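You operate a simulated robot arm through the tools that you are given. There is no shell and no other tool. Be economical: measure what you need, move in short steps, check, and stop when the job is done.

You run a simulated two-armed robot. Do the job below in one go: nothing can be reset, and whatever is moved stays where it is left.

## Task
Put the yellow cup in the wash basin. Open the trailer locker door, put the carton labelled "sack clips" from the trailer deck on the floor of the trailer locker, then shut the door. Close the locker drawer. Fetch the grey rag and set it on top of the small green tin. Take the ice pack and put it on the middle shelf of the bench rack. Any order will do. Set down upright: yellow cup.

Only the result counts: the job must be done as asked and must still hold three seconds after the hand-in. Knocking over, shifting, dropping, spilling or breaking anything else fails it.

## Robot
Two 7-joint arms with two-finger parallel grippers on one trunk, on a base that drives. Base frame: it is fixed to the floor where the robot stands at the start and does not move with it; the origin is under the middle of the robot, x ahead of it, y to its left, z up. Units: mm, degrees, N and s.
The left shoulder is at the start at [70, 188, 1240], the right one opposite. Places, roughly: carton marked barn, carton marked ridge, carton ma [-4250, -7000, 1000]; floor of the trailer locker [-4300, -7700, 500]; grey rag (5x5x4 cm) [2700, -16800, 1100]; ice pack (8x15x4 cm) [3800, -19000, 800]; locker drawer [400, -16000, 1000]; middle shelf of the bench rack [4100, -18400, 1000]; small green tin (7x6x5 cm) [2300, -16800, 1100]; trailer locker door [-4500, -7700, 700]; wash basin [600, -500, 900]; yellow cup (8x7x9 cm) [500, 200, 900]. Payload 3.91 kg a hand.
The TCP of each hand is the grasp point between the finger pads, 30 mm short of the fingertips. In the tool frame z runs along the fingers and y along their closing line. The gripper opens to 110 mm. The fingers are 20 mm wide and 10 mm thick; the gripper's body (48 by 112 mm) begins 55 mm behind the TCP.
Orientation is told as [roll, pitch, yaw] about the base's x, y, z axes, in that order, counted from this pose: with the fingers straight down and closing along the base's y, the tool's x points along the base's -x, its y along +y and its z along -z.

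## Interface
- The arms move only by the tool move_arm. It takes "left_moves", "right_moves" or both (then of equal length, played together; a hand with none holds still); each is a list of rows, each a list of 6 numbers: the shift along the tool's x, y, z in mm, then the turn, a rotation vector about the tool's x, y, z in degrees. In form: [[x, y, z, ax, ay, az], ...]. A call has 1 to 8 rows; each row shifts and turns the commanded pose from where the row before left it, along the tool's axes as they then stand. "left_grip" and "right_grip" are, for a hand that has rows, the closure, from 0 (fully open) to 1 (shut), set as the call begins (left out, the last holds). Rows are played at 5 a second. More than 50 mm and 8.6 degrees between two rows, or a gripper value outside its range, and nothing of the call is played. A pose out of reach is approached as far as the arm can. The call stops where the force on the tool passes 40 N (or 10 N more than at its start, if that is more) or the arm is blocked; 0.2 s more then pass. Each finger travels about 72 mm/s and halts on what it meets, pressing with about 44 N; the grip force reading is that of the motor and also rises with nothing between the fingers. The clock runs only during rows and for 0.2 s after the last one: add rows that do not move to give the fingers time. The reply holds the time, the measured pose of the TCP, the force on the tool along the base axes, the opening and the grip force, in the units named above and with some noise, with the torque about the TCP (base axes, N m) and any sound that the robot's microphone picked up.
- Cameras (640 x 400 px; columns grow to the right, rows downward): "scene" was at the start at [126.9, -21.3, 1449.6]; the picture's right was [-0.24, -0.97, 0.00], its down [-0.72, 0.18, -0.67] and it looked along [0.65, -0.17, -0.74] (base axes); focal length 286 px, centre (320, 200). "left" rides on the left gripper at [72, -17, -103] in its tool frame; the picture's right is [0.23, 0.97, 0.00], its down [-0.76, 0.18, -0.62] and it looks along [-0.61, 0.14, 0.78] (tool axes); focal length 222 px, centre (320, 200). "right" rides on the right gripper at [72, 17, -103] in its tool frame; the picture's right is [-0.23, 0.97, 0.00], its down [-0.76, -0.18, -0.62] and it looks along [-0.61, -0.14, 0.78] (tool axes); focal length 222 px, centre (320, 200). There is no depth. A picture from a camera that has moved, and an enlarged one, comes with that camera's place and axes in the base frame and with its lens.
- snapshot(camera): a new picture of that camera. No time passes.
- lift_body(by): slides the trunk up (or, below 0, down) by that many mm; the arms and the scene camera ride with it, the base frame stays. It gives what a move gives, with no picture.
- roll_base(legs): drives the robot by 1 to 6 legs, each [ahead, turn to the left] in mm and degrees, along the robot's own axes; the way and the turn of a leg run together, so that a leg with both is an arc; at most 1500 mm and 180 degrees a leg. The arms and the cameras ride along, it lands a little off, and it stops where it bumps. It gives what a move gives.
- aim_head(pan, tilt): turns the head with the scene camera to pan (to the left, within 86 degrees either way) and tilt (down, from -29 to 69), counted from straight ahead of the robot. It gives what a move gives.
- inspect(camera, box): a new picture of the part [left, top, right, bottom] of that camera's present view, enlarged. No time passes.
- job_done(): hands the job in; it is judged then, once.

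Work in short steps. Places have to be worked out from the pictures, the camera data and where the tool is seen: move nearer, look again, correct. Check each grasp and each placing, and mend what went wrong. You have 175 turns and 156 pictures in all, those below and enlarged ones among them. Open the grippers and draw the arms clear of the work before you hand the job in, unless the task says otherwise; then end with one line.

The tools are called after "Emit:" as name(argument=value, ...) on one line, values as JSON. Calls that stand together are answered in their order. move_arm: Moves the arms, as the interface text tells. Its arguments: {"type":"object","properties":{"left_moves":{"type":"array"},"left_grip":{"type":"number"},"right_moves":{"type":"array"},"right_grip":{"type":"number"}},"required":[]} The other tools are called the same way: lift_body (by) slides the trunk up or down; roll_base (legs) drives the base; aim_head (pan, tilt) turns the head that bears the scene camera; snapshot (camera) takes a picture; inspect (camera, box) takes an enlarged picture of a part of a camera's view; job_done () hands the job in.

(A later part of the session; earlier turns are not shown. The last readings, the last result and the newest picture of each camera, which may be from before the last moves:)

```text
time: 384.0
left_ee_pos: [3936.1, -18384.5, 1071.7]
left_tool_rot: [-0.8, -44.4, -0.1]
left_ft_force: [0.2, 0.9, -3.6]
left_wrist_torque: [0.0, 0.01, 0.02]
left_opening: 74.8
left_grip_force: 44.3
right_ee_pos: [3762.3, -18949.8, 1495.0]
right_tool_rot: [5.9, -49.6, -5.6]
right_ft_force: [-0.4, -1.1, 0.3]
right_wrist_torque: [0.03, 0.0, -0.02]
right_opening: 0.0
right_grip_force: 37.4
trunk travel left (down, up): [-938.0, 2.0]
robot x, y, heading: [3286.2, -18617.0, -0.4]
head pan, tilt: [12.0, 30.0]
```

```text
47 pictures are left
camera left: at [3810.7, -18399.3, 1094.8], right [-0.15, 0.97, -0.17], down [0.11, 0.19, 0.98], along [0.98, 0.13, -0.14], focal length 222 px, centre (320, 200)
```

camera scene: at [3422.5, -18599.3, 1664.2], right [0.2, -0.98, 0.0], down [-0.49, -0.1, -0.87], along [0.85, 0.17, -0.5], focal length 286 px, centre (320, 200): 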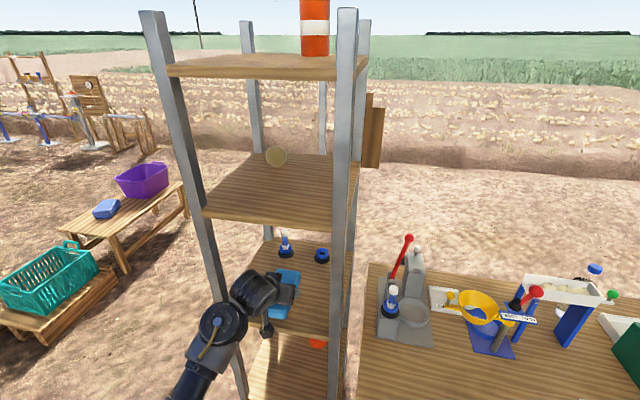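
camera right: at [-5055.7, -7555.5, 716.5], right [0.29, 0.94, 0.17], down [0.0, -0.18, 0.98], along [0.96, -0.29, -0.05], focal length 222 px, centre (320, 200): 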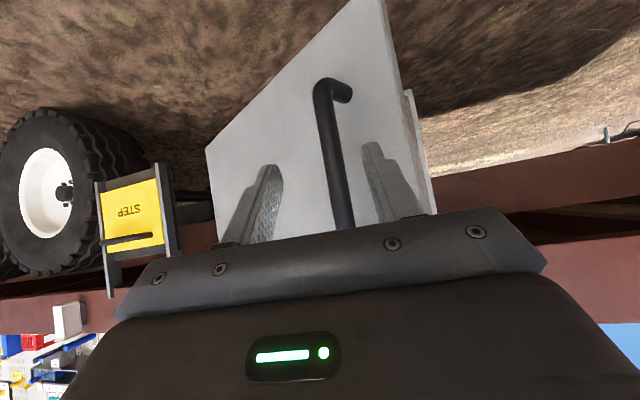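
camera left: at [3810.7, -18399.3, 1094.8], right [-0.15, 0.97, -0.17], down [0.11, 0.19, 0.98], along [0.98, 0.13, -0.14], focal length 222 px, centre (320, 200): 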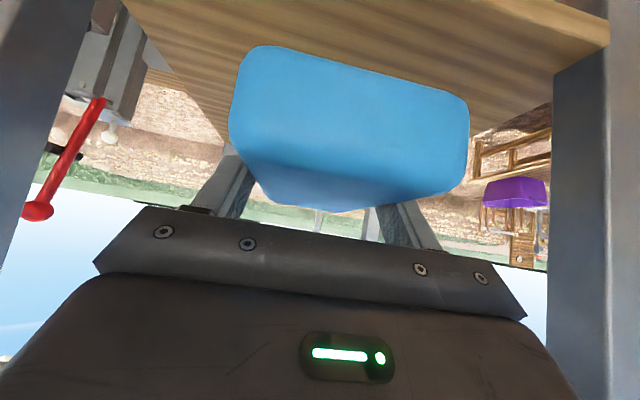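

The shelf front edge is at about x 3872, so I go 32 mm further to have the whole pack on it, then lower to contact.

Emit:
roll_base(legs=[[32, 0]])

Emit:
lift_body(by=-28)

Emit:
move_arm(left_moves=[[3, 0, 3, 0, 0, 0], [3, 0, 3, 0, 0, 0]])

Emit:
snapshot(camera="left")

```text
time: 384.8
left_ee_pos: [3963.2, -18384.9, 1073.0]
left_tool_rot: [-0.8, -44.6, -0.1]
left_ft_force: [-1.8, 0.3, -3.3]
left_wrist_torque: [-0.01, -0.01, 0.0]
left_opening: 74.7
left_grip_force: 44.0
right_ee_pos: [3789.2, -18950.0, 1496.7]
right_tool_rot: [6.0, -49.9, -5.7]
right_ft_force: [-0.9, 0.0, 0.6]
right_wrist_torque: [0.0, -0.06, -0.02]
right_opening: 0.0
right_grip_force: 37.4
trunk travel left (down, up): [-938.0, 2.0]
robot x, y, heading: [3315.8, -18620.3, -0.3]
head pan, tilt: [12.0, 30.0]
```

```text
time: 385.6
left_ee_pos: [3969.0, -18386.5, 1041.9]
left_tool_rot: [-0.7, -44.2, -0.1]
left_ft_force: [0.6, -0.7, -3.1]
left_wrist_torque: [-0.04, -0.01, -0.02]
left_opening: 74.9
left_grip_force: 43.9
right_ee_pos: [3796.8, -18951.5, 1465.9]
right_tool_rot: [6.0, -49.4, -5.7]
right_ft_force: [-0.1, -0.2, -0.5]
right_wrist_torque: [-0.04, 0.02, -0.02]
right_opening: 0.1
right_grip_force: 37.9
trunk travel left (down, up): [-910.0, 30.0]
robot x, y, heading: [3319.9, -18614.5, -0.6]
head pan, tilt: [12.0, 30.0]
```

```text
time: 386.2
left_ee_pos: [3968.5, -18384.2, 1033.2]
left_tool_rot: [-0.8, -44.2, -0.2]
left_ft_force: [-0.1, 0.4, -3.3]
left_wrist_torque: [0.01, 0.05, 0.02]
left_opening: 74.8
left_grip_force: 44.2
right_ee_pos: [3797.1, -18950.2, 1466.6]
right_tool_rot: [5.9, -49.5, -5.6]
right_ft_force: [0.1, 0.2, -0.1]
right_wrist_torque: [-0.01, 0.0, 0.03]
right_opening: 0.2
right_grip_force: 37.5
trunk travel left (down, up): [-910.0, 30.0]
robot x, y, heading: [3318.1, -18616.6, -0.6]
head pan, tilt: [12.0, 30.0]
```

```text
46 pictures are left
camera left: at [3844.5, -18400.2, 1056.8], right [-0.15, 0.97, -0.17], down [0.11, 0.19, 0.98], along [0.98, 0.13, -0.14], focal length 222 px, centre (320, 200)
```

left: 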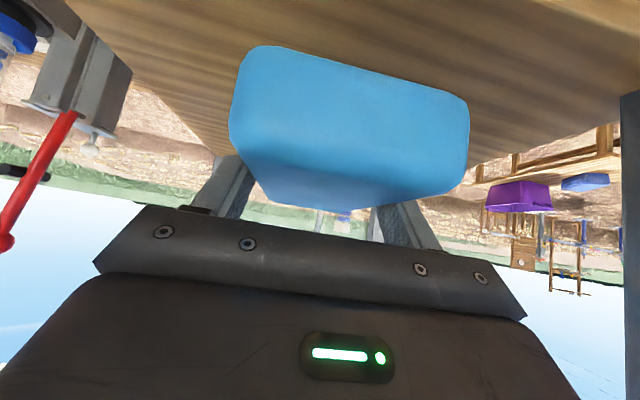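

No contact yet. I keep lowering in small steps.

Emit:
move_arm(left_moves=[[3, 0, 3, 0, 0, 0], [3, 0, 3, 0, 0, 0], [2.5, 0, 2.5, 0, 0, 0], [2.5, 0, 2.5, 0, 0, 0]])

Emit:
snapshot(camera="left")

```text
time: 387.2
left_ee_pos: [3968.6, -18384.0, 1016.1]
left_tool_rot: [-0.9, -44.2, -0.1]
left_ft_force: [0.1, -0.2, -4.2]
left_wrist_torque: [-0.01, 0.0, 0.0]
left_opening: 74.9
left_grip_force: 44.4
right_ee_pos: [3798.6, -18950.6, 1464.0]
right_tool_rot: [5.9, -49.4, -5.7]
right_ft_force: [-0.5, -0.3, 0.2]
right_wrist_torque: [-0.02, -0.01, 0.01]
right_opening: 0.0
right_grip_force: 37.5
trunk travel left (down, up): [-910.0, 30.0]
robot x, y, heading: [3319.6, -18614.7, -0.4]
head pan, tilt: [12.0, 30.0]
```

```text
45 pictures are left
camera left: at [3845.0, -18399.8, 1041.2], right [-0.15, 0.97, -0.17], down [0.11, 0.19, 0.98], along [0.98, 0.13, -0.14], focal length 222 px, centre (320, 200)
```

left: 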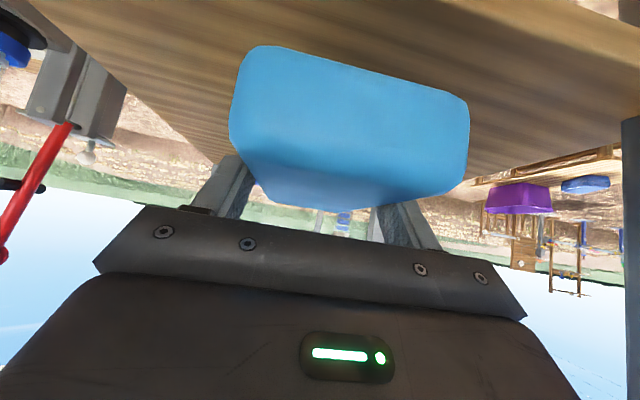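

Still in the air. I continue down.

Emit:
move_arm(left_moves=[[3, 0, 3, 0, 0, 0], [3, 0, 3, 0, 0, 0], [2.5, 0, 2.5, 0, 0, 0], [2.5, 0, 2.5, 0, 0, 0], [2.5, 0, 2.5, 0, 0, 0], [2.5, 0, 2.5, 0, 0, 0]])

Emit:
snapshot(camera="scene")

```text
time: 388.6
left_ee_pos: [3969.2, -18385.8, 994.0]
left_tool_rot: [-0.7, -44.1, -0.1]
left_ft_force: [0.5, 0.3, -3.4]
left_wrist_torque: [-0.02, 0.04, 0.0]
left_opening: 75.0
left_grip_force: 44.0
right_ee_pos: [3798.8, -18949.6, 1465.4]
right_tool_rot: [5.9, -49.5, -5.7]
right_ft_force: [0.1, 1.2, 0.2]
right_wrist_torque: [0.01, 0.0, 0.0]
right_opening: 0.0
right_grip_force: 38.0
trunk travel left (down, up): [-910.0, 30.0]
robot x, y, heading: [3321.0, -18618.0, -0.5]
head pan, tilt: [12.0, 30.0]
```

```text
44 pictures are left
camera scene: at [3458.9, -18599.7, 1635.8], right [0.2, -0.98, 0.0], down [-0.49, -0.1, -0.87], along [0.85, 0.17, -0.5], focal length 286 px, centre (320, 200)
```

scene: 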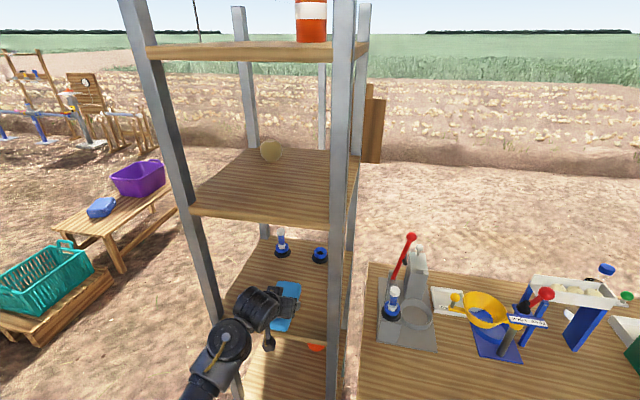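

The shelf is lower and a little farther than judged (about z 950, front edge about x 3910, bottles at about x 4240). I drive 65 further in, then continue down.

Emit:
roll_base(legs=[[65, 0]])

Emit:
move_arm(left_moves=[[2.5, 0, 2.5, 0, 0, 0], [2.5, 0, 2.5, 0, 0, 0], [2.5, 0, 2.5, 0, 0, 0], [2.5, 0, 2.5, 0, 0, 0], [2.5, 0, 2.5, 0, 0, 0], [2.5, 0, 2.5, 0, 0, 0]])

Emit:
snapshot(camera="left")

```text
time: 389.6
left_ee_pos: [4021.9, -18385.1, 1001.5]
left_tool_rot: [-0.9, -44.8, -0.1]
left_ft_force: [-0.7, -0.2, -3.1]
left_wrist_torque: [0.0, 0.0, -0.03]
left_opening: 74.6
left_grip_force: 44.0
right_ee_pos: [3845.3, -18950.5, 1472.3]
right_tool_rot: [6.1, -50.2, -5.8]
right_ft_force: [-1.6, 1.1, 0.4]
right_wrist_torque: [-0.01, -0.04, 0.01]
right_opening: 0.2
right_grip_force: 37.7
trunk travel left (down, up): [-910.0, 30.0]
robot x, y, heading: [3385.7, -18613.9, -0.5]
head pan, tilt: [12.0, 30.0]
```

```text
time: 391.0
left_ee_pos: [4030.2, -18386.6, 979.1]
left_tool_rot: [-0.7, -44.7, 0.0]
left_ft_force: [-1.2, 2.0, 14.5]
left_wrist_torque: [0.71, -1.33, 0.18]
left_opening: 75.1
left_grip_force: 44.4
right_ee_pos: [3858.7, -18952.2, 1467.6]
right_tool_rot: [6.2, -49.7, -5.9]
right_ft_force: [0.2, -0.6, -0.2]
right_wrist_torque: [-0.05, 0.0, -0.01]
right_opening: 0.0
right_grip_force: 37.4
trunk travel left (down, up): [-910.0, 30.0]
robot x, y, heading: [3387.7, -18614.6, -0.5]
head pan, tilt: [12.0, 30.0]
```

```text
43 pictures are left
camera left: at [3905.5, -18401.8, 1001.8], right [-0.15, 0.97, -0.17], down [0.1, 0.19, 0.98], along [0.98, 0.13, -0.13], focal length 222 px, centre (320, 200)
```

left: 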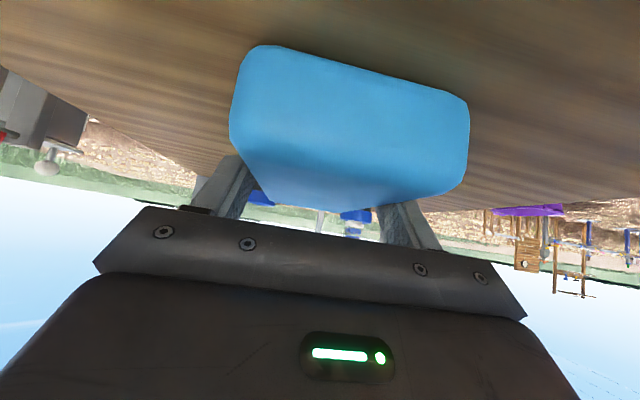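

The pack is on the shelf (14.5 N contact). I release and retreat along the tool axis.

Emit:
move_arm(left_moves=[[0, 0, 0, 0, 0, 0], [0, 0, 0, 0, 0, 0], [0, 0, 0, 0, 0, 0], [0, 0, -20, 0, 0, 0], [0, 0, -30, 0, 0, 0], [0, 0, -30, 0, 0, 0]], left_grip=0)

Emit:
roll_base(legs=[[-500, 0]])

Emit:
snapshot(camera="scene")

```text
time: 392.4
left_ee_pos: [3975.3, -18387.6, 1032.4]
left_tool_rot: [-0.8, -44.4, -0.1]
left_ft_force: [0.9, -0.6, 0.3]
left_wrist_torque: [-0.04, -0.01, -0.01]
left_opening: 110.1
left_grip_force: 0.0
right_ee_pos: [3858.5, -18952.9, 1466.8]
right_tool_rot: [6.1, -49.6, -6.0]
right_ft_force: [-0.2, 0.8, 0.2]
right_wrist_torque: [-0.02, 0.0, 0.02]
right_opening: 0.0
right_grip_force: 37.5
trunk travel left (down, up): [-910.0, 30.0]
robot x, y, heading: [3383.9, -18618.8, -0.3]
head pan, tilt: [12.0, 30.0]
```

```text
time: 395.4
left_ee_pos: [3466.5, -18383.6, 1031.3]
left_tool_rot: [-0.8, -44.3, -0.5]
left_ft_force: [-0.4, 0.1, -0.6]
left_wrist_torque: [-0.01, 0.01, -0.03]
left_opening: 110.0
left_grip_force: 0.0
right_ee_pos: [3347.3, -18947.4, 1466.4]
right_tool_rot: [6.1, -49.5, -6.1]
right_ft_force: [0.9, -0.5, -0.3]
right_wrist_torque: [-0.01, 0.0, -0.01]
right_opening: 0.0
right_grip_force: 37.6
trunk travel left (down, up): [-910.0, 30.0]
robot x, y, heading: [2869.9, -18608.8, -0.9]
head pan, tilt: [12.0, 30.0]
```

```text
42 pictures are left
camera scene: at [3012.6, -18595.2, 1635.6], right [0.19, -0.98, 0.0], down [-0.49, -0.1, -0.87], along [0.85, 0.17, -0.5], focal length 286 px, centre (320, 200)
```

scene: 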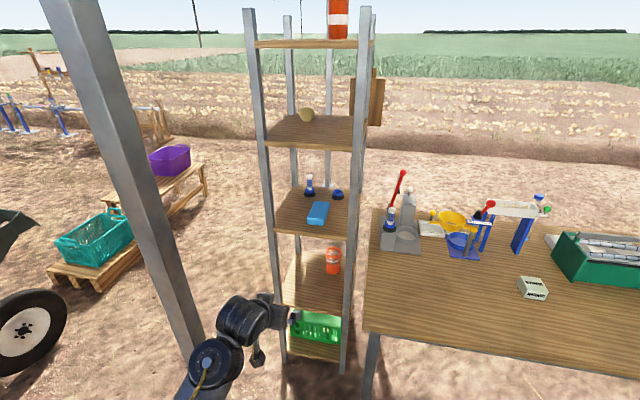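

The ice pack lies on the middle shelf. Now for the rag and tin: I back off and turn north to look.

Emit:
roll_base(legs=[[-350, 0], [0, 92]])

Emit:
aim_head(pan=0, tilt=18)

Emit:
snapshot(camera="scene")

```text
time: 401.5
left_ee_pos: [2287.1, -18018.1, 1032.8]
left_tool_rot: [-0.8, -44.2, 91.0]
left_ft_force: [0.1, 0.1, 0.3]
left_wrist_torque: [-0.04, 0.03, -0.01]
left_opening: 110.2
left_grip_force: 0.0
right_ee_pos: [2853.8, -18123.1, 1467.2]
right_tool_rot: [6.2, -49.6, 85.3]
right_ft_force: [0.2, 0.4, 0.8]
right_wrist_torque: [0.0, -0.02, 0.03]
right_opening: 0.0
right_grip_force: 37.8
trunk travel left (down, up): [-910.0, 30.0]
robot x, y, heading: [2528.8, -18606.6, 90.6]
head pan, tilt: [12.0, 30.0]
```

```text
time: 402.2
left_ee_pos: [2287.0, -18018.4, 1031.6]
left_tool_rot: [-0.9, -44.2, 91.0]
left_ft_force: [-0.8, 0.4, -0.8]
left_wrist_torque: [-0.03, 0.0, 0.0]
left_opening: 109.9
left_grip_force: 0.0
right_ee_pos: [2855.5, -18123.3, 1467.2]
right_tool_rot: [6.1, -49.6, 85.2]
right_ft_force: [0.5, 0.5, 0.5]
right_wrist_torque: [0.03, -0.02, 0.0]
right_opening: 0.1
right_grip_force: 38.0
trunk travel left (down, up): [-910.0, 30.0]
robot x, y, heading: [2527.0, -18601.9, 90.6]
head pan, tilt: [0.0, 18.0]
```

```text
41 pictures are left
camera scene: at [2525.7, -18462.9, 1655.1], right [1.0, 0.01, 0.0], down [0.0, -0.31, -0.95], along [-0.01, 0.95, -0.31], focal length 286 px, centre (320, 200)
```

scene: 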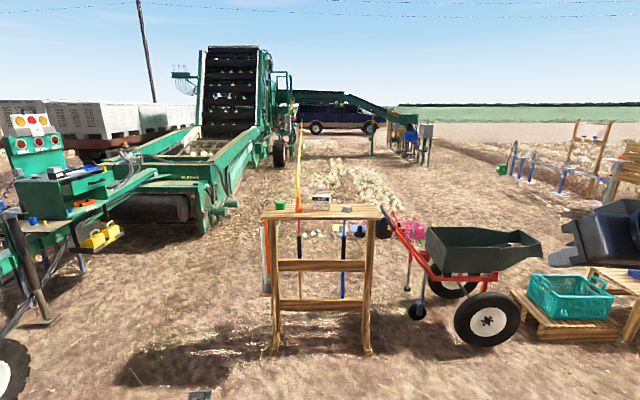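

The stand has the green tin on the left (about (2267, -16836)), a white can in the middle, and the rag on the right (about (2668, -16873)). I raise the hand and drive nearer for a good look.

Emit:
lift_body(by=30)

Emit:
move_arm(left_moves=[[-28, 0, -28, 0, 0, 0], [-28, 0, -28, 0, 0, 0], [-20, 0, -20, 0, 0, 0]])

Emit:
roll_base(legs=[[0, 2.5], [800, 0], [0, -3]])

Emit:
aim_head(pan=0, tilt=30)

Emit:
snapshot(camera="scene")

Emit:
snapshot(camera="left")

```text
time: 403.0
left_ee_pos: [2286.9, -18017.2, 1062.0]
left_tool_rot: [-0.9, -44.2, 90.9]
left_ft_force: [-0.6, -0.2, 0.0]
left_wrist_torque: [0.03, 0.0, -0.03]
left_opening: 110.0
left_grip_force: 0.0
right_ee_pos: [2854.5, -18125.1, 1497.2]
right_tool_rot: [6.0, -49.6, 85.1]
right_ft_force: [0.1, -0.3, 0.7]
right_wrist_torque: [0.02, -0.01, 0.04]
right_opening: 0.3
right_grip_force: 38.3
trunk travel left (down, up): [-940.0, 0.0]
robot x, y, heading: [2526.7, -18603.1, 90.4]
head pan, tilt: [0.0, 18.0]
```

```text
time: 403.8
left_ee_pos: [2286.9, -18014.6, 1168.3]
left_tool_rot: [-0.7, -44.2, 90.9]
left_ft_force: [-0.3, 0.7, -0.1]
left_wrist_torque: [-0.01, 0.04, 0.01]
left_opening: 109.9
left_grip_force: 0.1
right_ee_pos: [2854.6, -18123.4, 1496.7]
right_tool_rot: [6.0, -49.6, 85.2]
right_ft_force: [-0.2, 1.1, 0.0]
right_wrist_torque: [-0.02, 0.0, -0.01]
right_opening: 0.0
right_grip_force: 37.9
trunk travel left (down, up): [-940.0, 0.0]
robot x, y, heading: [2526.4, -18603.5, 90.7]
head pan, tilt: [0.0, 18.0]
```

```text
time: 408.9
left_ee_pos: [2247.3, -17209.9, 1168.9]
left_tool_rot: [-0.9, -44.3, 90.5]
left_ft_force: [-0.7, 0.9, -0.2]
left_wrist_torque: [0.0, -0.03, -0.01]
left_opening: 110.0
left_grip_force: 0.1
right_ee_pos: [2813.7, -17324.7, 1497.1]
right_tool_rot: [5.8, -49.5, 84.7]
right_ft_force: [-0.1, -0.1, 0.0]
right_wrist_torque: [-0.02, -0.03, -0.01]
right_opening: 0.2
right_grip_force: 38.5
trunk travel left (down, up): [-940.0, 0.0]
robot x, y, heading: [2489.6, -17799.7, 90.0]
head pan, tilt: [0.0, 18.0]
```

```text
time: 409.7
left_ee_pos: [2249.9, -17212.0, 1168.2]
left_tool_rot: [-0.8, -44.4, 90.4]
left_ft_force: [-0.6, 0.5, -0.6]
left_wrist_torque: [0.0, 0.0, 0.03]
left_opening: 110.1
left_grip_force: 0.1
right_ee_pos: [2816.4, -17323.9, 1497.5]
right_tool_rot: [6.0, -49.6, 84.8]
right_ft_force: [0.3, -0.5, 0.5]
right_wrist_torque: [0.0, -0.02, -0.04]
right_opening: 0.0
right_grip_force: 37.5
trunk travel left (down, up): [-940.0, 0.0]
robot x, y, heading: [2485.6, -17803.1, 90.3]
head pan, tilt: [0.0, 30.0]
```

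```text
40 pictures are left
camera scene: at [2484.2, -17663.4, 1665.9], right [1.0, 0.0, 0.0], down [0.0, -0.5, -0.87], along [0.0, 0.87, -0.5], focal length 286 px, centre (320, 200)
```

scene: 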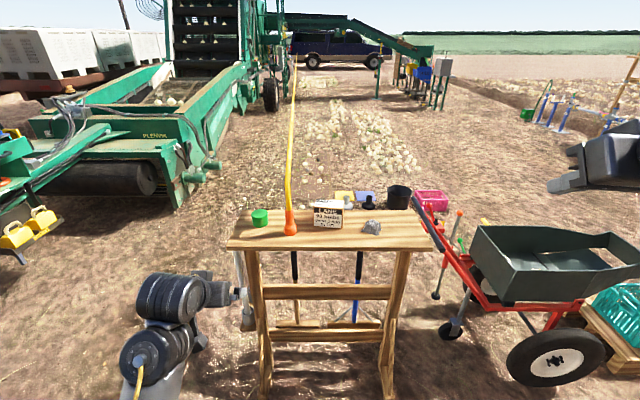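

```text
39 pictures are left
camera left: at [2265.5, -17334.8, 1192.0], right [-0.97, -0.16, -0.17], down [-0.19, 0.11, 0.98], along [-0.14, 0.98, -0.14], focal length 222 px, centre (320, 200)
```

left: 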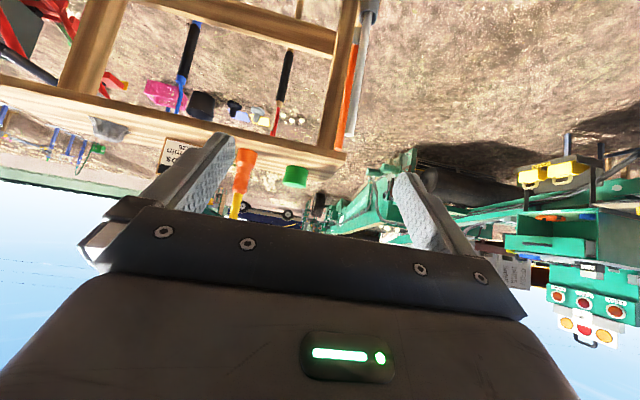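

Triangulated: the tin is at (2253, -16725) with top about z 1076, the rag at (2670, -16777), the stand top about z 1026. An orange/yellow item stands between them, so I'll retreat between pick and place. I line up for the rag at heading about 42°.

Emit:
roll_base(legs=[[0, 45], [400, 0], [0, -93.5]])

Emit:
snapshot(camera="left")

Emit:
snapshot(camera="scene")

```text
time: 418.2
left_ee_pos: [2509.9, -16963.5, 1168.7]
left_tool_rot: [-0.7, -44.3, 40.7]
left_ft_force: [0.6, -0.4, -0.6]
left_wrist_torque: [-0.04, 0.02, 0.02]
left_opening: 110.1
left_grip_force: 0.1
right_ee_pos: [2789.8, -17469.0, 1496.1]
right_tool_rot: [6.0, -49.5, 35.1]
right_ft_force: [-0.8, -0.3, -0.4]
right_wrist_torque: [0.01, 0.01, -0.01]
right_opening: 0.0
right_grip_force: 37.7
trunk travel left (down, up): [-940.0, 0.0]
robot x, y, heading: [2212.4, -17523.2, 40.1]
head pan, tilt: [0.0, 30.0]
```

```text
38 pictures are left
camera left: at [2425.3, -17055.6, 1191.9], right [-0.75, 0.64, -0.17], down [-0.04, 0.21, 0.98], along [0.66, 0.74, -0.14], focal length 222 px, centre (320, 200)
```

left: 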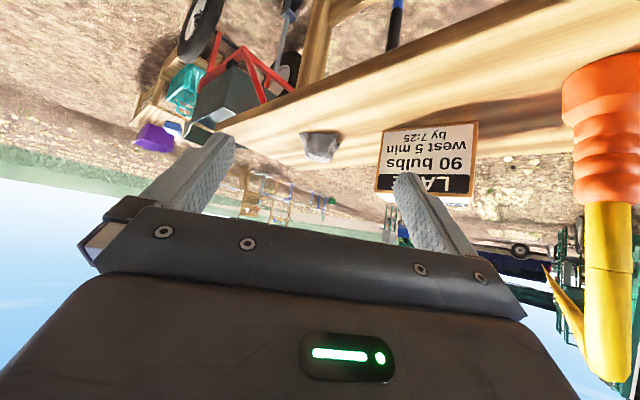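

```text
37 pictures are left
camera scene: at [2317.8, -17435.7, 1665.8], right [0.65, -0.76, 0.0], down [-0.38, -0.32, -0.87], along [0.66, 0.56, -0.5], focal length 286 px, centre (320, 200)
```

scene: 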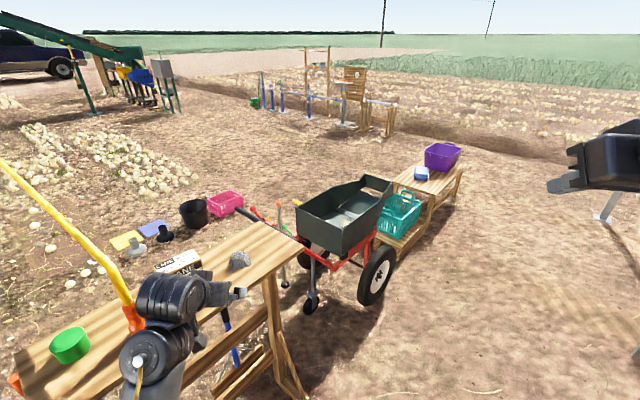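

The carton beside the rag suggests approaching from the front (yaw about 75°). I reposition to (2713, -17561) with heading 75°, with the fingers set to about 80 mm.

Emit:
roll_base(legs=[[0, -44.4], [502, 0], [0, 79.3]])

Emit:
move_arm(left_moves=[[0, 0, 0, 0, 0, 0], [0, 0, 0, 0, 0, 0]], left_grip=0.25)

Emit:
snapshot(camera="left")

```text
time: 426.6
left_ee_pos: [2623.4, -16934.6, 1168.2]
left_tool_rot: [-0.6, -44.3, 77.0]
left_ft_force: [0.3, 0.0, -0.5]
left_wrist_torque: [0.02, -0.02, -0.01]
left_opening: 110.3
left_grip_force: 0.0
right_ee_pos: [3147.2, -17174.9, 1497.7]
right_tool_rot: [6.0, -49.5, 71.3]
right_ft_force: [-0.5, 0.5, -0.1]
right_wrist_torque: [0.02, -0.01, 0.0]
right_opening: 0.0
right_grip_force: 37.8
trunk travel left (down, up): [-940.0, 0.0]
robot x, y, heading: [2713.5, -17563.8, 76.4]
head pan, tilt: [0.0, 30.0]
```

```text
time: 427.2
left_ee_pos: [2620.8, -16933.7, 1167.7]
left_tool_rot: [-0.7, -44.3, 77.0]
left_ft_force: [0.2, 0.3, -0.3]
left_wrist_torque: [0.0, 0.01, 0.03]
left_opening: 82.6
left_grip_force: 0.0
right_ee_pos: [3146.3, -17175.1, 1496.6]
right_tool_rot: [6.0, -49.5, 71.3]
right_ft_force: [-0.2, -0.3, 0.2]
right_wrist_torque: [-0.02, -0.04, 0.01]
right_opening: 0.0
right_grip_force: 37.6
trunk travel left (down, up): [-940.0, 0.0]
robot x, y, heading: [2717.5, -17564.5, 76.5]
head pan, tilt: [0.0, 30.0]
```

```text
36 pictures are left
camera left: at [2608.8, -17057.9, 1192.0], right [-0.98, 0.07, -0.17], down [-0.16, 0.15, 0.98], along [0.09, 0.99, -0.14], focal length 222 px, centre (320, 200)
```

left: 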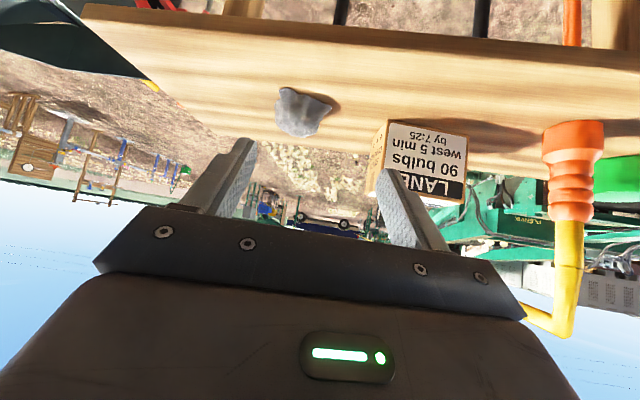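

The rag is at about (2675, -16790). I drive 100 forward and bring the hand to just above it.

Emit:
roll_base(legs=[[100, 0]])

Emit:
move_arm(left_moves=[[12, -7, 25, 0, 0, 0], [12, -7, 25, 0, 0, 0], [6, -6, 20, 0, 0, 0]])

Emit:
snapshot(camera="left")

```text
time: 428.4
left_ee_pos: [2641.9, -16848.5, 1173.8]
left_tool_rot: [-0.8, -44.9, 77.1]
left_ft_force: [0.1, -1.2, -0.1]
left_wrist_torque: [0.01, 0.01, -0.01]
left_opening: 82.7
left_grip_force: 0.1
right_ee_pos: [3165.1, -17090.9, 1501.4]
right_tool_rot: [6.1, -50.3, 71.3]
right_ft_force: [-0.7, -0.8, 0.2]
right_wrist_torque: [0.05, 0.0, -0.01]
right_opening: 0.0
right_grip_force: 37.7
trunk travel left (down, up): [-940.0, 0.0]
robot x, y, heading: [2737.7, -17467.4, 76.7]
head pan, tilt: [0.0, 30.0]
```

```text
time: 429.2
left_ee_pos: [2671.9, -16814.9, 1096.5]
left_tool_rot: [-0.7, -44.2, 77.1]
left_ft_force: [0.0, 0.7, -0.6]
left_wrist_torque: [-0.02, 0.0, 0.01]
left_opening: 82.4
left_grip_force: 0.0
right_ee_pos: [3170.3, -17077.1, 1497.6]
right_tool_rot: [6.0, -49.6, 71.3]
right_ft_force: [0.0, 0.7, -0.4]
right_wrist_torque: [-0.03, 0.02, 0.01]
right_opening: 0.0
right_grip_force: 37.8
trunk travel left (down, up): [-940.0, 0.0]
robot x, y, heading: [2734.9, -17463.7, 76.5]
head pan, tilt: [0.0, 30.0]
```

```text
35 pictures are left
camera left: at [2658.6, -16938.7, 1120.7], right [-0.98, 0.07, -0.17], down [-0.16, 0.15, 0.98], along [0.09, 0.99, -0.14], focal length 222 px, centre (320, 200)
```

left: 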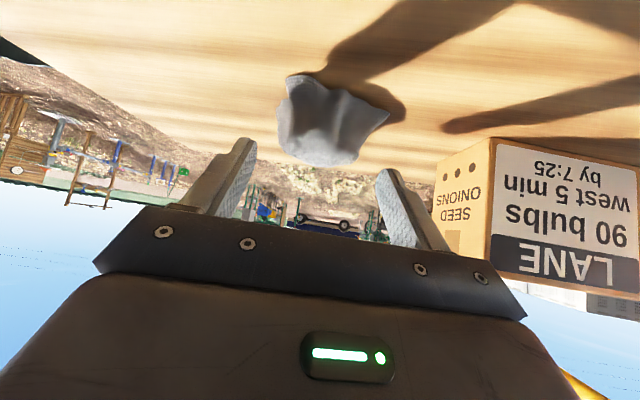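

The rag is centred between the fingers. I advance 47 along the tool and close.

Emit:
move_arm(left_moves=[[1, 0, 24, 0, 0, 0], [1, 0, 24, 0, 0, 0]])

Emit:
move_arm(left_moves=[[0, 0, 0, 0, 0, 0], [0, 0, 0, 0, 0, 0], [0, 0, 0, 0, 0, 0], [0, 0, 0, 0, 0, 0]], left_grip=0.9)

Emit:
snapshot(camera="left")

```text
time: 429.8
left_ee_pos: [2676.8, -16789.6, 1069.0]
left_tool_rot: [-0.8, -45.0, 77.1]
left_ft_force: [-6.2, -13.8, 20.9]
left_wrist_torque: [0.07, 0.96, 0.52]
left_opening: 84.1
left_grip_force: 1.5
right_ee_pos: [3169.2, -17084.7, 1499.7]
right_tool_rot: [6.2, -50.0, 71.3]
right_ft_force: [-0.6, -0.2, -1.1]
right_wrist_torque: [-0.02, -0.01, 0.0]
right_opening: 0.0
right_grip_force: 37.3
trunk travel left (down, up): [-940.0, 0.0]
robot x, y, heading: [2733.7, -17468.4, 77.0]
head pan, tilt: [0.0, 30.0]
```

```text
time: 430.4
left_ee_pos: [2677.1, -16782.1, 1068.7]
left_tool_rot: [-0.8, -45.2, 77.3]
left_ft_force: [-14.5, -15.8, 26.0]
left_wrist_torque: [0.56, 1.61, 1.0]
left_opening: 52.2
left_grip_force: 44.2
right_ee_pos: [3170.5, -17079.6, 1495.8]
right_tool_rot: [6.1, -49.5, 71.2]
right_ft_force: [1.3, 0.0, 1.0]
right_wrist_torque: [0.0, 0.06, 0.04]
right_opening: 0.0
right_grip_force: 37.5
trunk travel left (down, up): [-940.0, 0.0]
robot x, y, heading: [2734.6, -17470.9, 76.9]
head pan, tilt: [0.0, 30.0]
stopped in row 2 (left hand): the force on the tool passed its limit (the readings are from after the stop); the commanded pose is now the measured one
```

```text
34 pictures are left
camera left: at [2664.9, -16906.5, 1090.4], right [-0.98, 0.07, -0.17], down [-0.16, 0.14, 0.98], along [0.09, 0.99, -0.12], focal length 222 px, centre (320, 200)
```

left: 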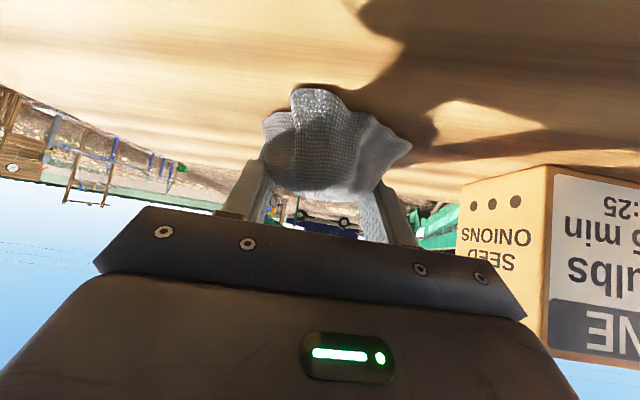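

The fingertips met the stand top (so it is at about z 1041), and the rag is gripped at 52 mm. I lift straight up and check.

Emit:
move_arm(left_moves=[[-7, 0, -7, 0, 0, 0], [-21, 0, -21, 0, 0, 0], [-28, 0, -28, 0, 0, 0], [-28, 0, -28, 0, 0, 0]])

Emit:
snapshot(camera="left")

```text
time: 431.4
left_ee_pos: [2675.8, -16782.2, 1185.1]
left_tool_rot: [-0.8, -44.7, 77.3]
left_ft_force: [0.7, -0.4, -0.7]
left_wrist_torque: [0.01, 0.0, -0.02]
left_opening: 51.4
left_grip_force: 43.8
right_ee_pos: [3167.7, -17078.7, 1497.0]
right_tool_rot: [6.0, -49.6, 71.4]
right_ft_force: [-1.2, -0.1, 0.3]
right_wrist_torque: [-0.02, -0.02, -0.02]
right_opening: 0.1
right_grip_force: 37.7
trunk travel left (down, up): [-940.0, 0.0]
robot x, y, heading: [2736.2, -17469.0, 77.0]
head pan, tilt: [0.0, 30.0]
```

```text
33 pictures are left
camera left: at [2663.3, -16906.8, 1208.4], right [-0.98, 0.07, -0.17], down [-0.16, 0.14, 0.98], along [0.09, 0.99, -0.13], focal length 222 px, centre (320, 200)
```

left: 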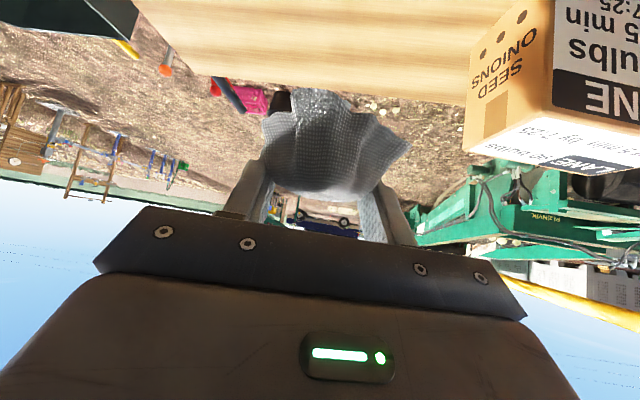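

The rag is held. I back off, move over to the left, and line up with the tin at heading 75°.

Emit:
roll_base(legs=[[-350, 0], [0, 88], [446, 0], [0, -90]])

Emit:
snapshot(camera="left")

Emit:
snapshot(camera="scene")

```text
time: 443.6
left_ee_pos: [2198.5, -17005.0, 1186.1]
left_tool_rot: [-0.8, -44.8, 74.2]
left_ft_force: [0.3, -0.5, -0.2]
left_wrist_torque: [0.0, 0.01, 0.0]
left_opening: 47.4
left_grip_force: 44.3
right_ee_pos: [2674.3, -17325.9, 1497.3]
right_tool_rot: [6.0, -49.6, 68.4]
right_ft_force: [-0.2, -0.3, 0.0]
right_wrist_torque: [0.02, -0.01, -0.01]
right_opening: 0.1
right_grip_force: 37.9
trunk travel left (down, up): [-940.0, 0.0]
robot x, y, heading: [2219.6, -17690.4, 74.2]
head pan, tilt: [0.0, 30.0]
```

```text
32 pictures are left
camera left: at [2178.9, -17127.8, 1208.3], right [-0.98, 0.12, -0.17], down [-0.15, 0.15, 0.98], along [0.14, 0.98, -0.13], focal length 222 px, centre (320, 200)
```

left: 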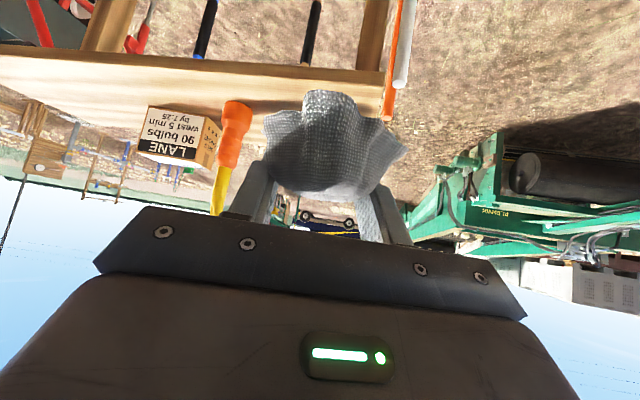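

```text
31 pictures are left
camera scene: at [2261.2, -17557.1, 1665.8], right [0.96, -0.28, 0.0], down [-0.14, -0.48, -0.87], along [0.24, 0.83, -0.5], focal length 286 px, centre (320, 200)
```

scene: 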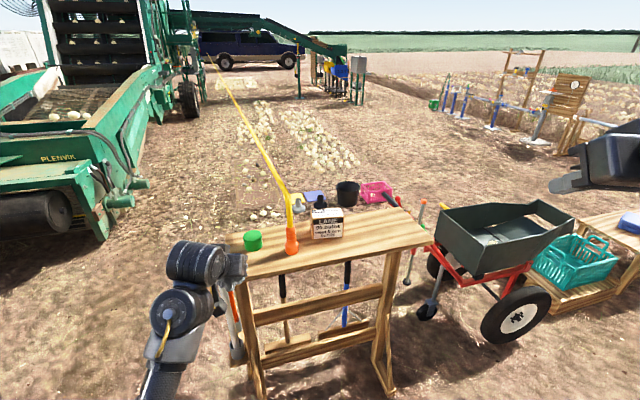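

The tin is at about (2254, -16753) with top about z 1091. The drive line needs about 13 mm to the left. I shift and drive 245 forward at safe height.

Emit:
move_arm(left_moves=[[0, 13, 0, 0, 0, 0]])

Emit:
roll_base(legs=[[248, 0]])

Emit:
snapshot(camera="left")

Emit:
snapshot(camera="scene")

```text
time: 444.0
left_ee_pos: [2184.3, -17000.4, 1185.5]
left_tool_rot: [-0.8, -44.7, 74.3]
left_ft_force: [-0.1, -0.3, -0.4]
left_wrist_torque: [0.02, -0.01, 0.0]
left_opening: 47.2
left_grip_force: 43.7
right_ee_pos: [2674.5, -17325.3, 1497.0]
right_tool_rot: [5.9, -49.5, 68.4]
right_ft_force: [-0.6, 0.7, -0.2]
right_wrist_torque: [0.0, -0.01, -0.02]
right_opening: 0.1
right_grip_force: 37.3
trunk travel left (down, up): [-940.0, 0.0]
robot x, y, heading: [2219.4, -17689.0, 73.9]
head pan, tilt: [0.0, 30.0]
```

```text
time: 445.8
left_ee_pos: [2249.3, -16769.4, 1187.9]
left_tool_rot: [-0.8, -44.9, 74.6]
left_ft_force: [0.2, -0.5, -0.8]
left_wrist_torque: [-0.02, 0.02, -0.01]
left_opening: 47.3
left_grip_force: 44.1
right_ee_pos: [2739.6, -17093.0, 1497.5]
right_tool_rot: [6.1, -49.8, 68.5]
right_ft_force: [-0.1, -1.3, 0.2]
right_wrist_torque: [0.02, -0.02, -0.04]
right_opening: 0.0
right_grip_force: 37.7
trunk travel left (down, up): [-940.0, 0.0]
robot x, y, heading: [2287.7, -17456.4, 74.2]
head pan, tilt: [0.0, 30.0]
```

```text
30 pictures are left
camera left: at [2230.1, -16893.6, 1209.7], right [-0.98, 0.11, -0.17], down [-0.15, 0.15, 0.98], along [0.14, 0.98, -0.13], focal length 222 px, centre (320, 200)
```

left: 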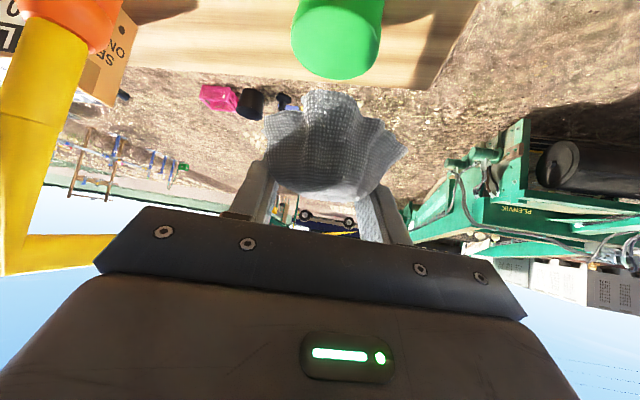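

```text
29 pictures are left
camera scene: at [2327.1, -17327.6, 1666.2], right [0.96, -0.27, 0.0], down [-0.14, -0.48, -0.87], along [0.24, 0.83, -0.5], focal length 286 px, centre (320, 200)
```

scene: 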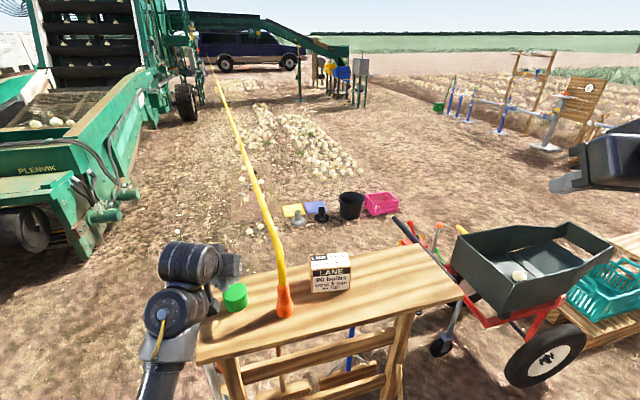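

The tin is right under and just ahead: target TCP about (2257, -16757). I adjust, descend 40, then lower in small steps with force checks.

Emit:
move_arm(left_moves=[[-10, -4.5, 10, 0, 0, 0], [14, 0, 14, 0, 0, 0], [14, 0, 14, 0, 0, 0], [4.2, 0, 4.2, 0, 0, 0], [4.2, 0, 4.2, 0, 0, 0]])

Emit:
snapshot(camera="left")

Emit:
inspect(camera="scene", box=[130, 200, 370, 350])

```text
time: 447.0
left_ee_pos: [2258.8, -16757.0, 1135.4]
left_tool_rot: [-0.8, -44.7, 74.6]
left_ft_force: [0.8, 0.1, -0.5]
left_wrist_torque: [0.03, -0.02, 0.01]
left_opening: 47.1
left_grip_force: 44.3
right_ee_pos: [2740.4, -17090.0, 1497.8]
right_tool_rot: [5.9, -49.7, 68.6]
right_ft_force: [-0.8, 0.0, -0.8]
right_wrist_torque: [0.03, -0.05, 0.0]
right_opening: 0.0
right_grip_force: 37.9
trunk travel left (down, up): [-940.0, 0.0]
robot x, y, heading: [2292.0, -17461.1, 74.1]
head pan, tilt: [0.0, 30.0]
```

```text
28 pictures are left
camera left: at [2240.1, -16880.5, 1157.3], right [-0.98, 0.11, -0.17], down [-0.15, 0.15, 0.98], along [0.14, 0.98, -0.13], focal length 222 px, centre (320, 200)
```

left: 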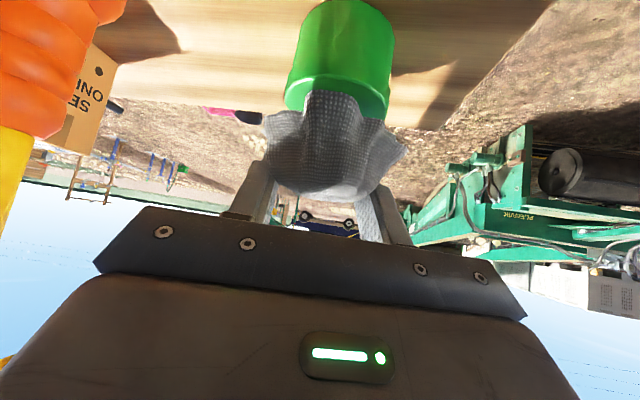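

```text
2.67 times, centred on (250, 275) of scene
camera zoom: at [2327.8, -17325.0, 1665.9], right [0.96, -0.27, 0.0], down [-0.14, -0.48, -0.87], along [0.24, 0.83, -0.5], focal length 764 px, centre (507, 0)
```

zoom: 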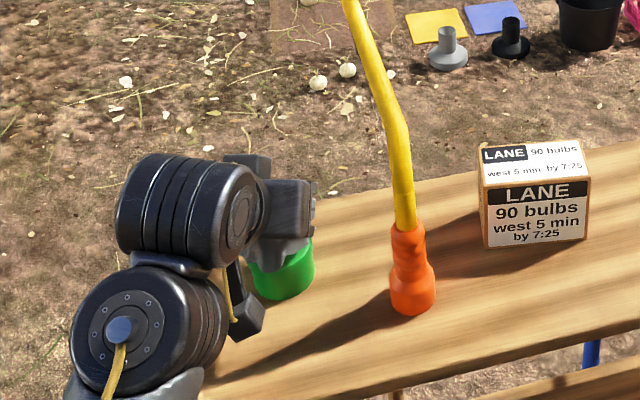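

The rag is centred over the tin. I lower in small steps until touch.

Emit:
move_arm(left_moves=[[3.5, 0, 3.5, 0, 0, 0], [2.8, 0, 2.8, 0, 0, 0], [2.8, 0, 2.8, 0, 0, 0], [2.1, 0, 2.1, 0, 0, 0], [2.1, 0, 2.1, 0, 0, 0]])

Emit:
snapshot(camera="left")

```text
time: 448.2
left_ee_pos: [2258.3, -16755.5, 1115.1]
left_tool_rot: [-0.9, -44.8, 74.5]
left_ft_force: [0.5, 0.0, -0.7]
left_wrist_torque: [0.0, -0.03, 0.0]
left_opening: 47.2
left_grip_force: 43.4
right_ee_pos: [2738.7, -17090.5, 1496.8]
right_tool_rot: [6.1, -49.7, 68.6]
right_ft_force: [0.4, 0.0, -0.3]
right_wrist_torque: [0.01, -0.02, 0.0]
right_opening: 0.0
right_grip_force: 37.5
trunk travel left (down, up): [-940.0, 0.0]
robot x, y, heading: [2290.3, -17454.0, 73.9]
head pan, tilt: [0.0, 30.0]
```

```text
26 pictures are left
camera left: at [2240.0, -16879.3, 1137.7], right [-0.98, 0.11, -0.17], down [-0.15, 0.15, 0.98], along [0.14, 0.98, -0.13], focal length 222 px, centre (320, 200)
```

left: 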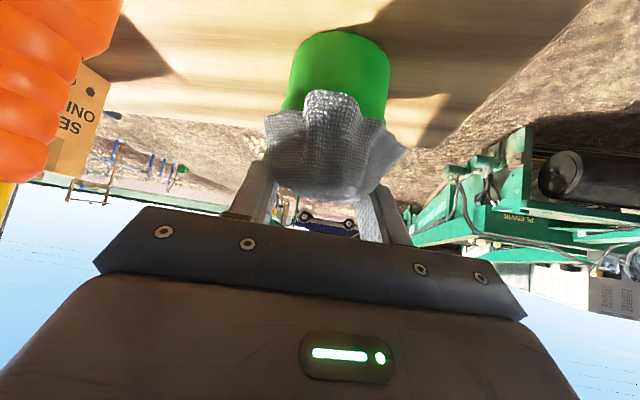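

No contact yet. I continue in 3 mm steps.

Emit:
move_arm(left_moves=[[2.1, 0, 2.1, 0, 0, 0], [2.1, 0, 2.1, 0, 0, 0], [2.1, 0, 2.1, 0, 0, 0], [0, 0, 0, 0, 0, 0]])

Emit:
move_arm(left_moves=[[2.1, 0, 2.1, 0, 0, 0], [2.1, 0, 2.1, 0, 0, 0], [0, 0, 0, 0, 0, 0]])

Emit:
snapshot(camera="left")

```text
time: 449.3
left_ee_pos: [2258.4, -16754.7, 1113.7]
left_tool_rot: [-0.9, -45.9, 74.5]
left_ft_force: [0.8, -6.9, 13.8]
left_wrist_torque: [-0.53, 0.25, 0.13]
left_opening: 47.3
left_grip_force: 44.2
right_ee_pos: [2740.0, -17092.8, 1497.2]
right_tool_rot: [6.2, -49.8, 68.5]
right_ft_force: [-0.2, -0.1, 0.5]
right_wrist_torque: [0.04, 0.0, 0.03]
right_opening: 0.1
right_grip_force: 37.3
trunk travel left (down, up): [-940.0, 0.0]
robot x, y, heading: [2289.3, -17458.3, 73.8]
head pan, tilt: [0.0, 30.0]
stopped in row 4 (left hand): the force on the tool passed its limit (the readings are from after the stop); the commanded pose is now the measured one
```

```text
time: 450.1
left_ee_pos: [2259.6, -16753.2, 1114.7]
left_tool_rot: [-1.0, -46.7, 74.8]
left_ft_force: [-0.1, -9.1, 18.6]
left_wrist_torque: [-0.75, 0.3, 0.11]
left_opening: 47.1
left_grip_force: 43.9
right_ee_pos: [2738.9, -17092.1, 1498.1]
right_tool_rot: [6.1, -49.7, 68.4]
right_ft_force: [-0.5, 0.1, 0.0]
right_wrist_torque: [0.02, 0.01, -0.01]
right_opening: 0.1
right_grip_force: 37.7
trunk travel left (down, up): [-940.0, 0.0]
robot x, y, heading: [2290.0, -17457.7, 73.8]
head pan, tilt: [0.0, 30.0]
stopped in row 3 (left hand): the force on the tool passed its limit (the readings are from after the stop); the commanded pose is now the measured one
```

```text
25 pictures are left
camera left: at [2240.4, -16876.2, 1133.3], right [-0.98, 0.12, -0.18], down [-0.16, 0.12, 0.98], along [0.14, 0.99, -0.1], focal length 222 px, centre (320, 200)
```

left: 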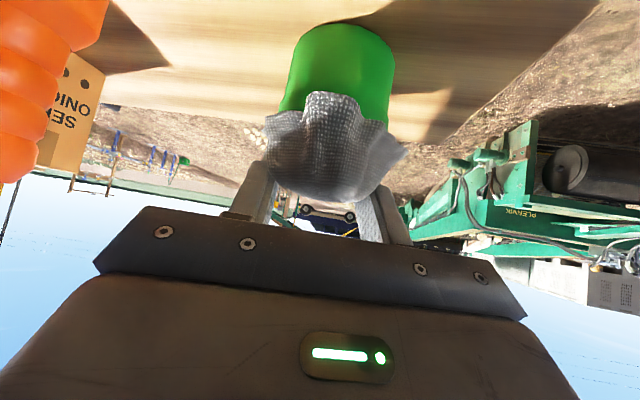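

The rag is pressed on the tin. I relieve the pressure by about 3 mm, then open gently.

Emit:
move_arm(left_moves=[[-1.5, 0, -1.5, 0, 0, 0], [0, 0, 0, 0, 0, 0]])

Emit:
move_arm(left_moves=[[0, 0, 0, 0, 0, 0], [0, 0, 0, 0, 0, 0], [0, 0, 0, 0, 0, 0]], left_grip=0.25)

Emit:
snapshot(camera="left")

```text
time: 450.6
left_ee_pos: [2259.6, -16752.4, 1115.1]
left_tool_rot: [-1.0, -46.5, 74.7]
left_ft_force: [-0.1, 1.7, 15.6]
left_wrist_torque: [-0.35, 0.25, -0.04]
left_opening: 46.9
left_grip_force: 44.1
right_ee_pos: [2739.5, -17092.4, 1497.8]
right_tool_rot: [6.1, -49.6, 68.5]
right_ft_force: [0.2, 0.0, -0.1]
right_wrist_torque: [-0.01, -0.02, 0.02]
right_opening: 0.0
right_grip_force: 37.8
trunk travel left (down, up): [-940.0, 0.0]
robot x, y, heading: [2290.6, -17458.2, 74.0]
head pan, tilt: [0.0, 30.0]
```

```text
time: 451.4
left_ee_pos: [2258.4, -16750.7, 1113.3]
left_tool_rot: [-0.9, -46.2, 74.6]
left_ft_force: [-0.6, 2.9, 8.3]
left_wrist_torque: [0.31, 0.35, -0.05]
left_opening: 83.2
left_grip_force: 0.5
right_ee_pos: [2739.2, -17090.5, 1497.9]
right_tool_rot: [6.1, -49.7, 68.6]
right_ft_force: [0.2, -0.4, -0.2]
right_wrist_torque: [-0.01, -0.02, 0.02]
right_opening: 0.0
right_grip_force: 37.5
trunk travel left (down, up): [-940.0, 0.0]
robot x, y, heading: [2291.3, -17460.4, 74.1]
head pan, tilt: [0.0, 30.0]
```

```text
24 pictures are left
camera left: at [2239.8, -16875.8, 1132.3], right [-0.98, 0.12, -0.17], down [-0.16, 0.13, 0.98], along [0.14, 0.99, -0.1], focal length 222 px, centre (320, 200)
```

left: 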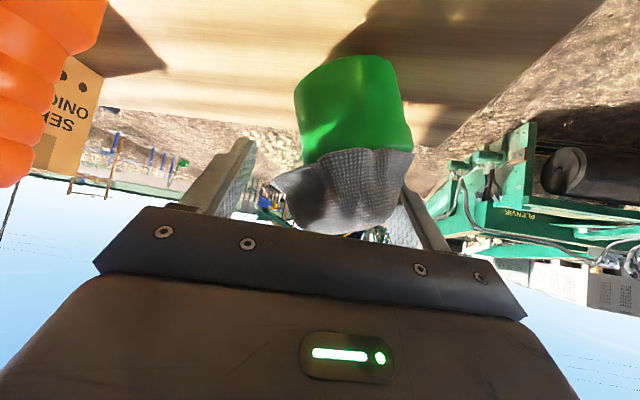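

The tin seems shifted back a bit, and there is still light contact. I retreat a little along the tool axis and look.

Emit:
move_arm(left_moves=[[0, 0, -10, 0, 0, 0], [0, 0, -15, 0, 0, 0]])

Emit:
snapshot(camera="left")

```text
time: 452.1
left_ee_pos: [2253.8, -16768.6, 1129.3]
left_tool_rot: [-1.1, -46.1, 74.7]
left_ft_force: [-0.1, -0.7, -0.6]
left_wrist_torque: [-0.01, 0.01, 0.0]
left_opening: 82.8
left_grip_force: 0.1
right_ee_pos: [2740.8, -17090.2, 1498.0]
right_tool_rot: [6.0, -49.7, 68.5]
right_ft_force: [0.2, -0.1, -0.5]
right_wrist_torque: [0.0, 0.03, -0.02]
right_opening: 0.0
right_grip_force: 37.2
trunk travel left (down, up): [-940.0, 0.0]
robot x, y, heading: [2290.4, -17458.6, 74.2]
head pan, tilt: [0.0, 30.0]
```

```text
23 pictures are left
camera left: at [2235.4, -16892.4, 1149.0], right [-0.98, 0.12, -0.18], down [-0.16, 0.13, 0.98], along [0.14, 0.99, -0.11], focal length 222 px, centre (320, 200)
```

left: 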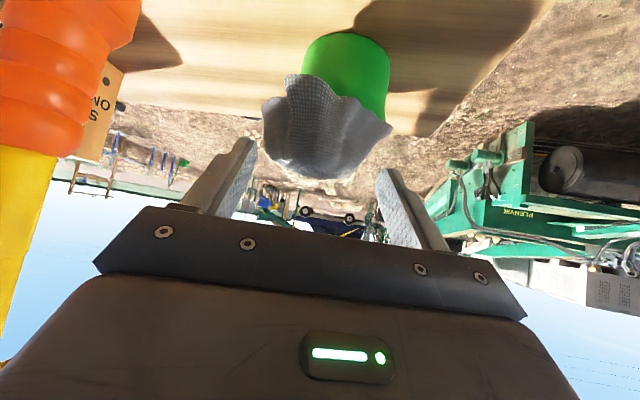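

The rag sits on the tin. I retreat further and check from the head camera.

Emit:
move_arm(left_moves=[[0, 0, -30, 0, 0, 0], [0, 0, -40, 0, 0, 0]])

Emit:
roll_base(legs=[[-250, 0]])

Emit:
inspect(camera="scene", box=[190, 180, 350, 280])

```text
time: 452.6
left_ee_pos: [2237.9, -16818.7, 1179.9]
left_tool_rot: [-0.9, -46.3, 74.7]
left_ft_force: [0.4, 0.0, -0.4]
left_wrist_torque: [0.0, 0.03, 0.01]
left_opening: 82.3
left_grip_force: 0.0
right_ee_pos: [2738.4, -17092.1, 1497.6]
right_tool_rot: [6.0, -49.7, 68.6]
right_ft_force: [-0.5, -0.2, 0.0]
right_wrist_torque: [-0.03, 0.02, -0.02]
right_opening: 0.0
right_grip_force: 37.9
trunk travel left (down, up): [-940.0, 0.0]
robot x, y, heading: [2290.4, -17458.4, 74.0]
head pan, tilt: [0.0, 30.0]
```

```text
time: 454.4
left_ee_pos: [2170.1, -17050.5, 1176.8]
left_tool_rot: [-1.1, -46.0, 75.1]
left_ft_force: [-1.1, 0.2, -0.9]
left_wrist_torque: [0.0, -0.02, 0.03]
left_opening: 82.7
left_grip_force: 0.1
right_ee_pos: [2672.3, -17319.1, 1496.2]
right_tool_rot: [6.0, -49.5, 68.9]
right_ft_force: [0.0, 0.5, -0.3]
right_wrist_torque: [0.0, 0.0, 0.01]
right_opening: 0.1
right_grip_force: 37.9
trunk travel left (down, up): [-940.0, 0.0]
robot x, y, heading: [2224.0, -17692.9, 74.2]
head pan, tilt: [0.0, 30.0]
```

```text
4.00 times, centred on (270, 230) of scene
camera zoom: at [2261.7, -17555.9, 1665.5], right [0.96, -0.27, 0.0], down [-0.14, -0.48, -0.86], along [0.23, 0.83, -0.5], focal length 1146 px, centre (520, 80)
```

zoom: 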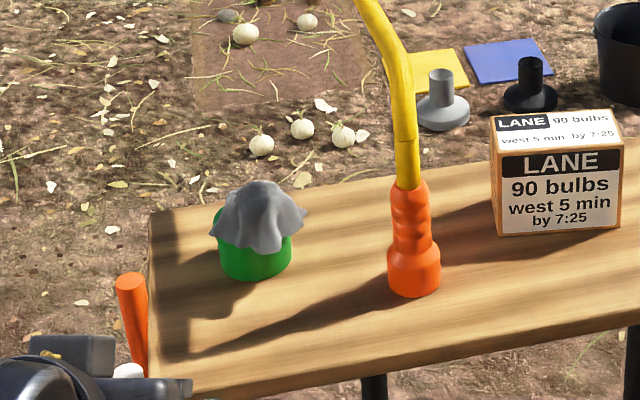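

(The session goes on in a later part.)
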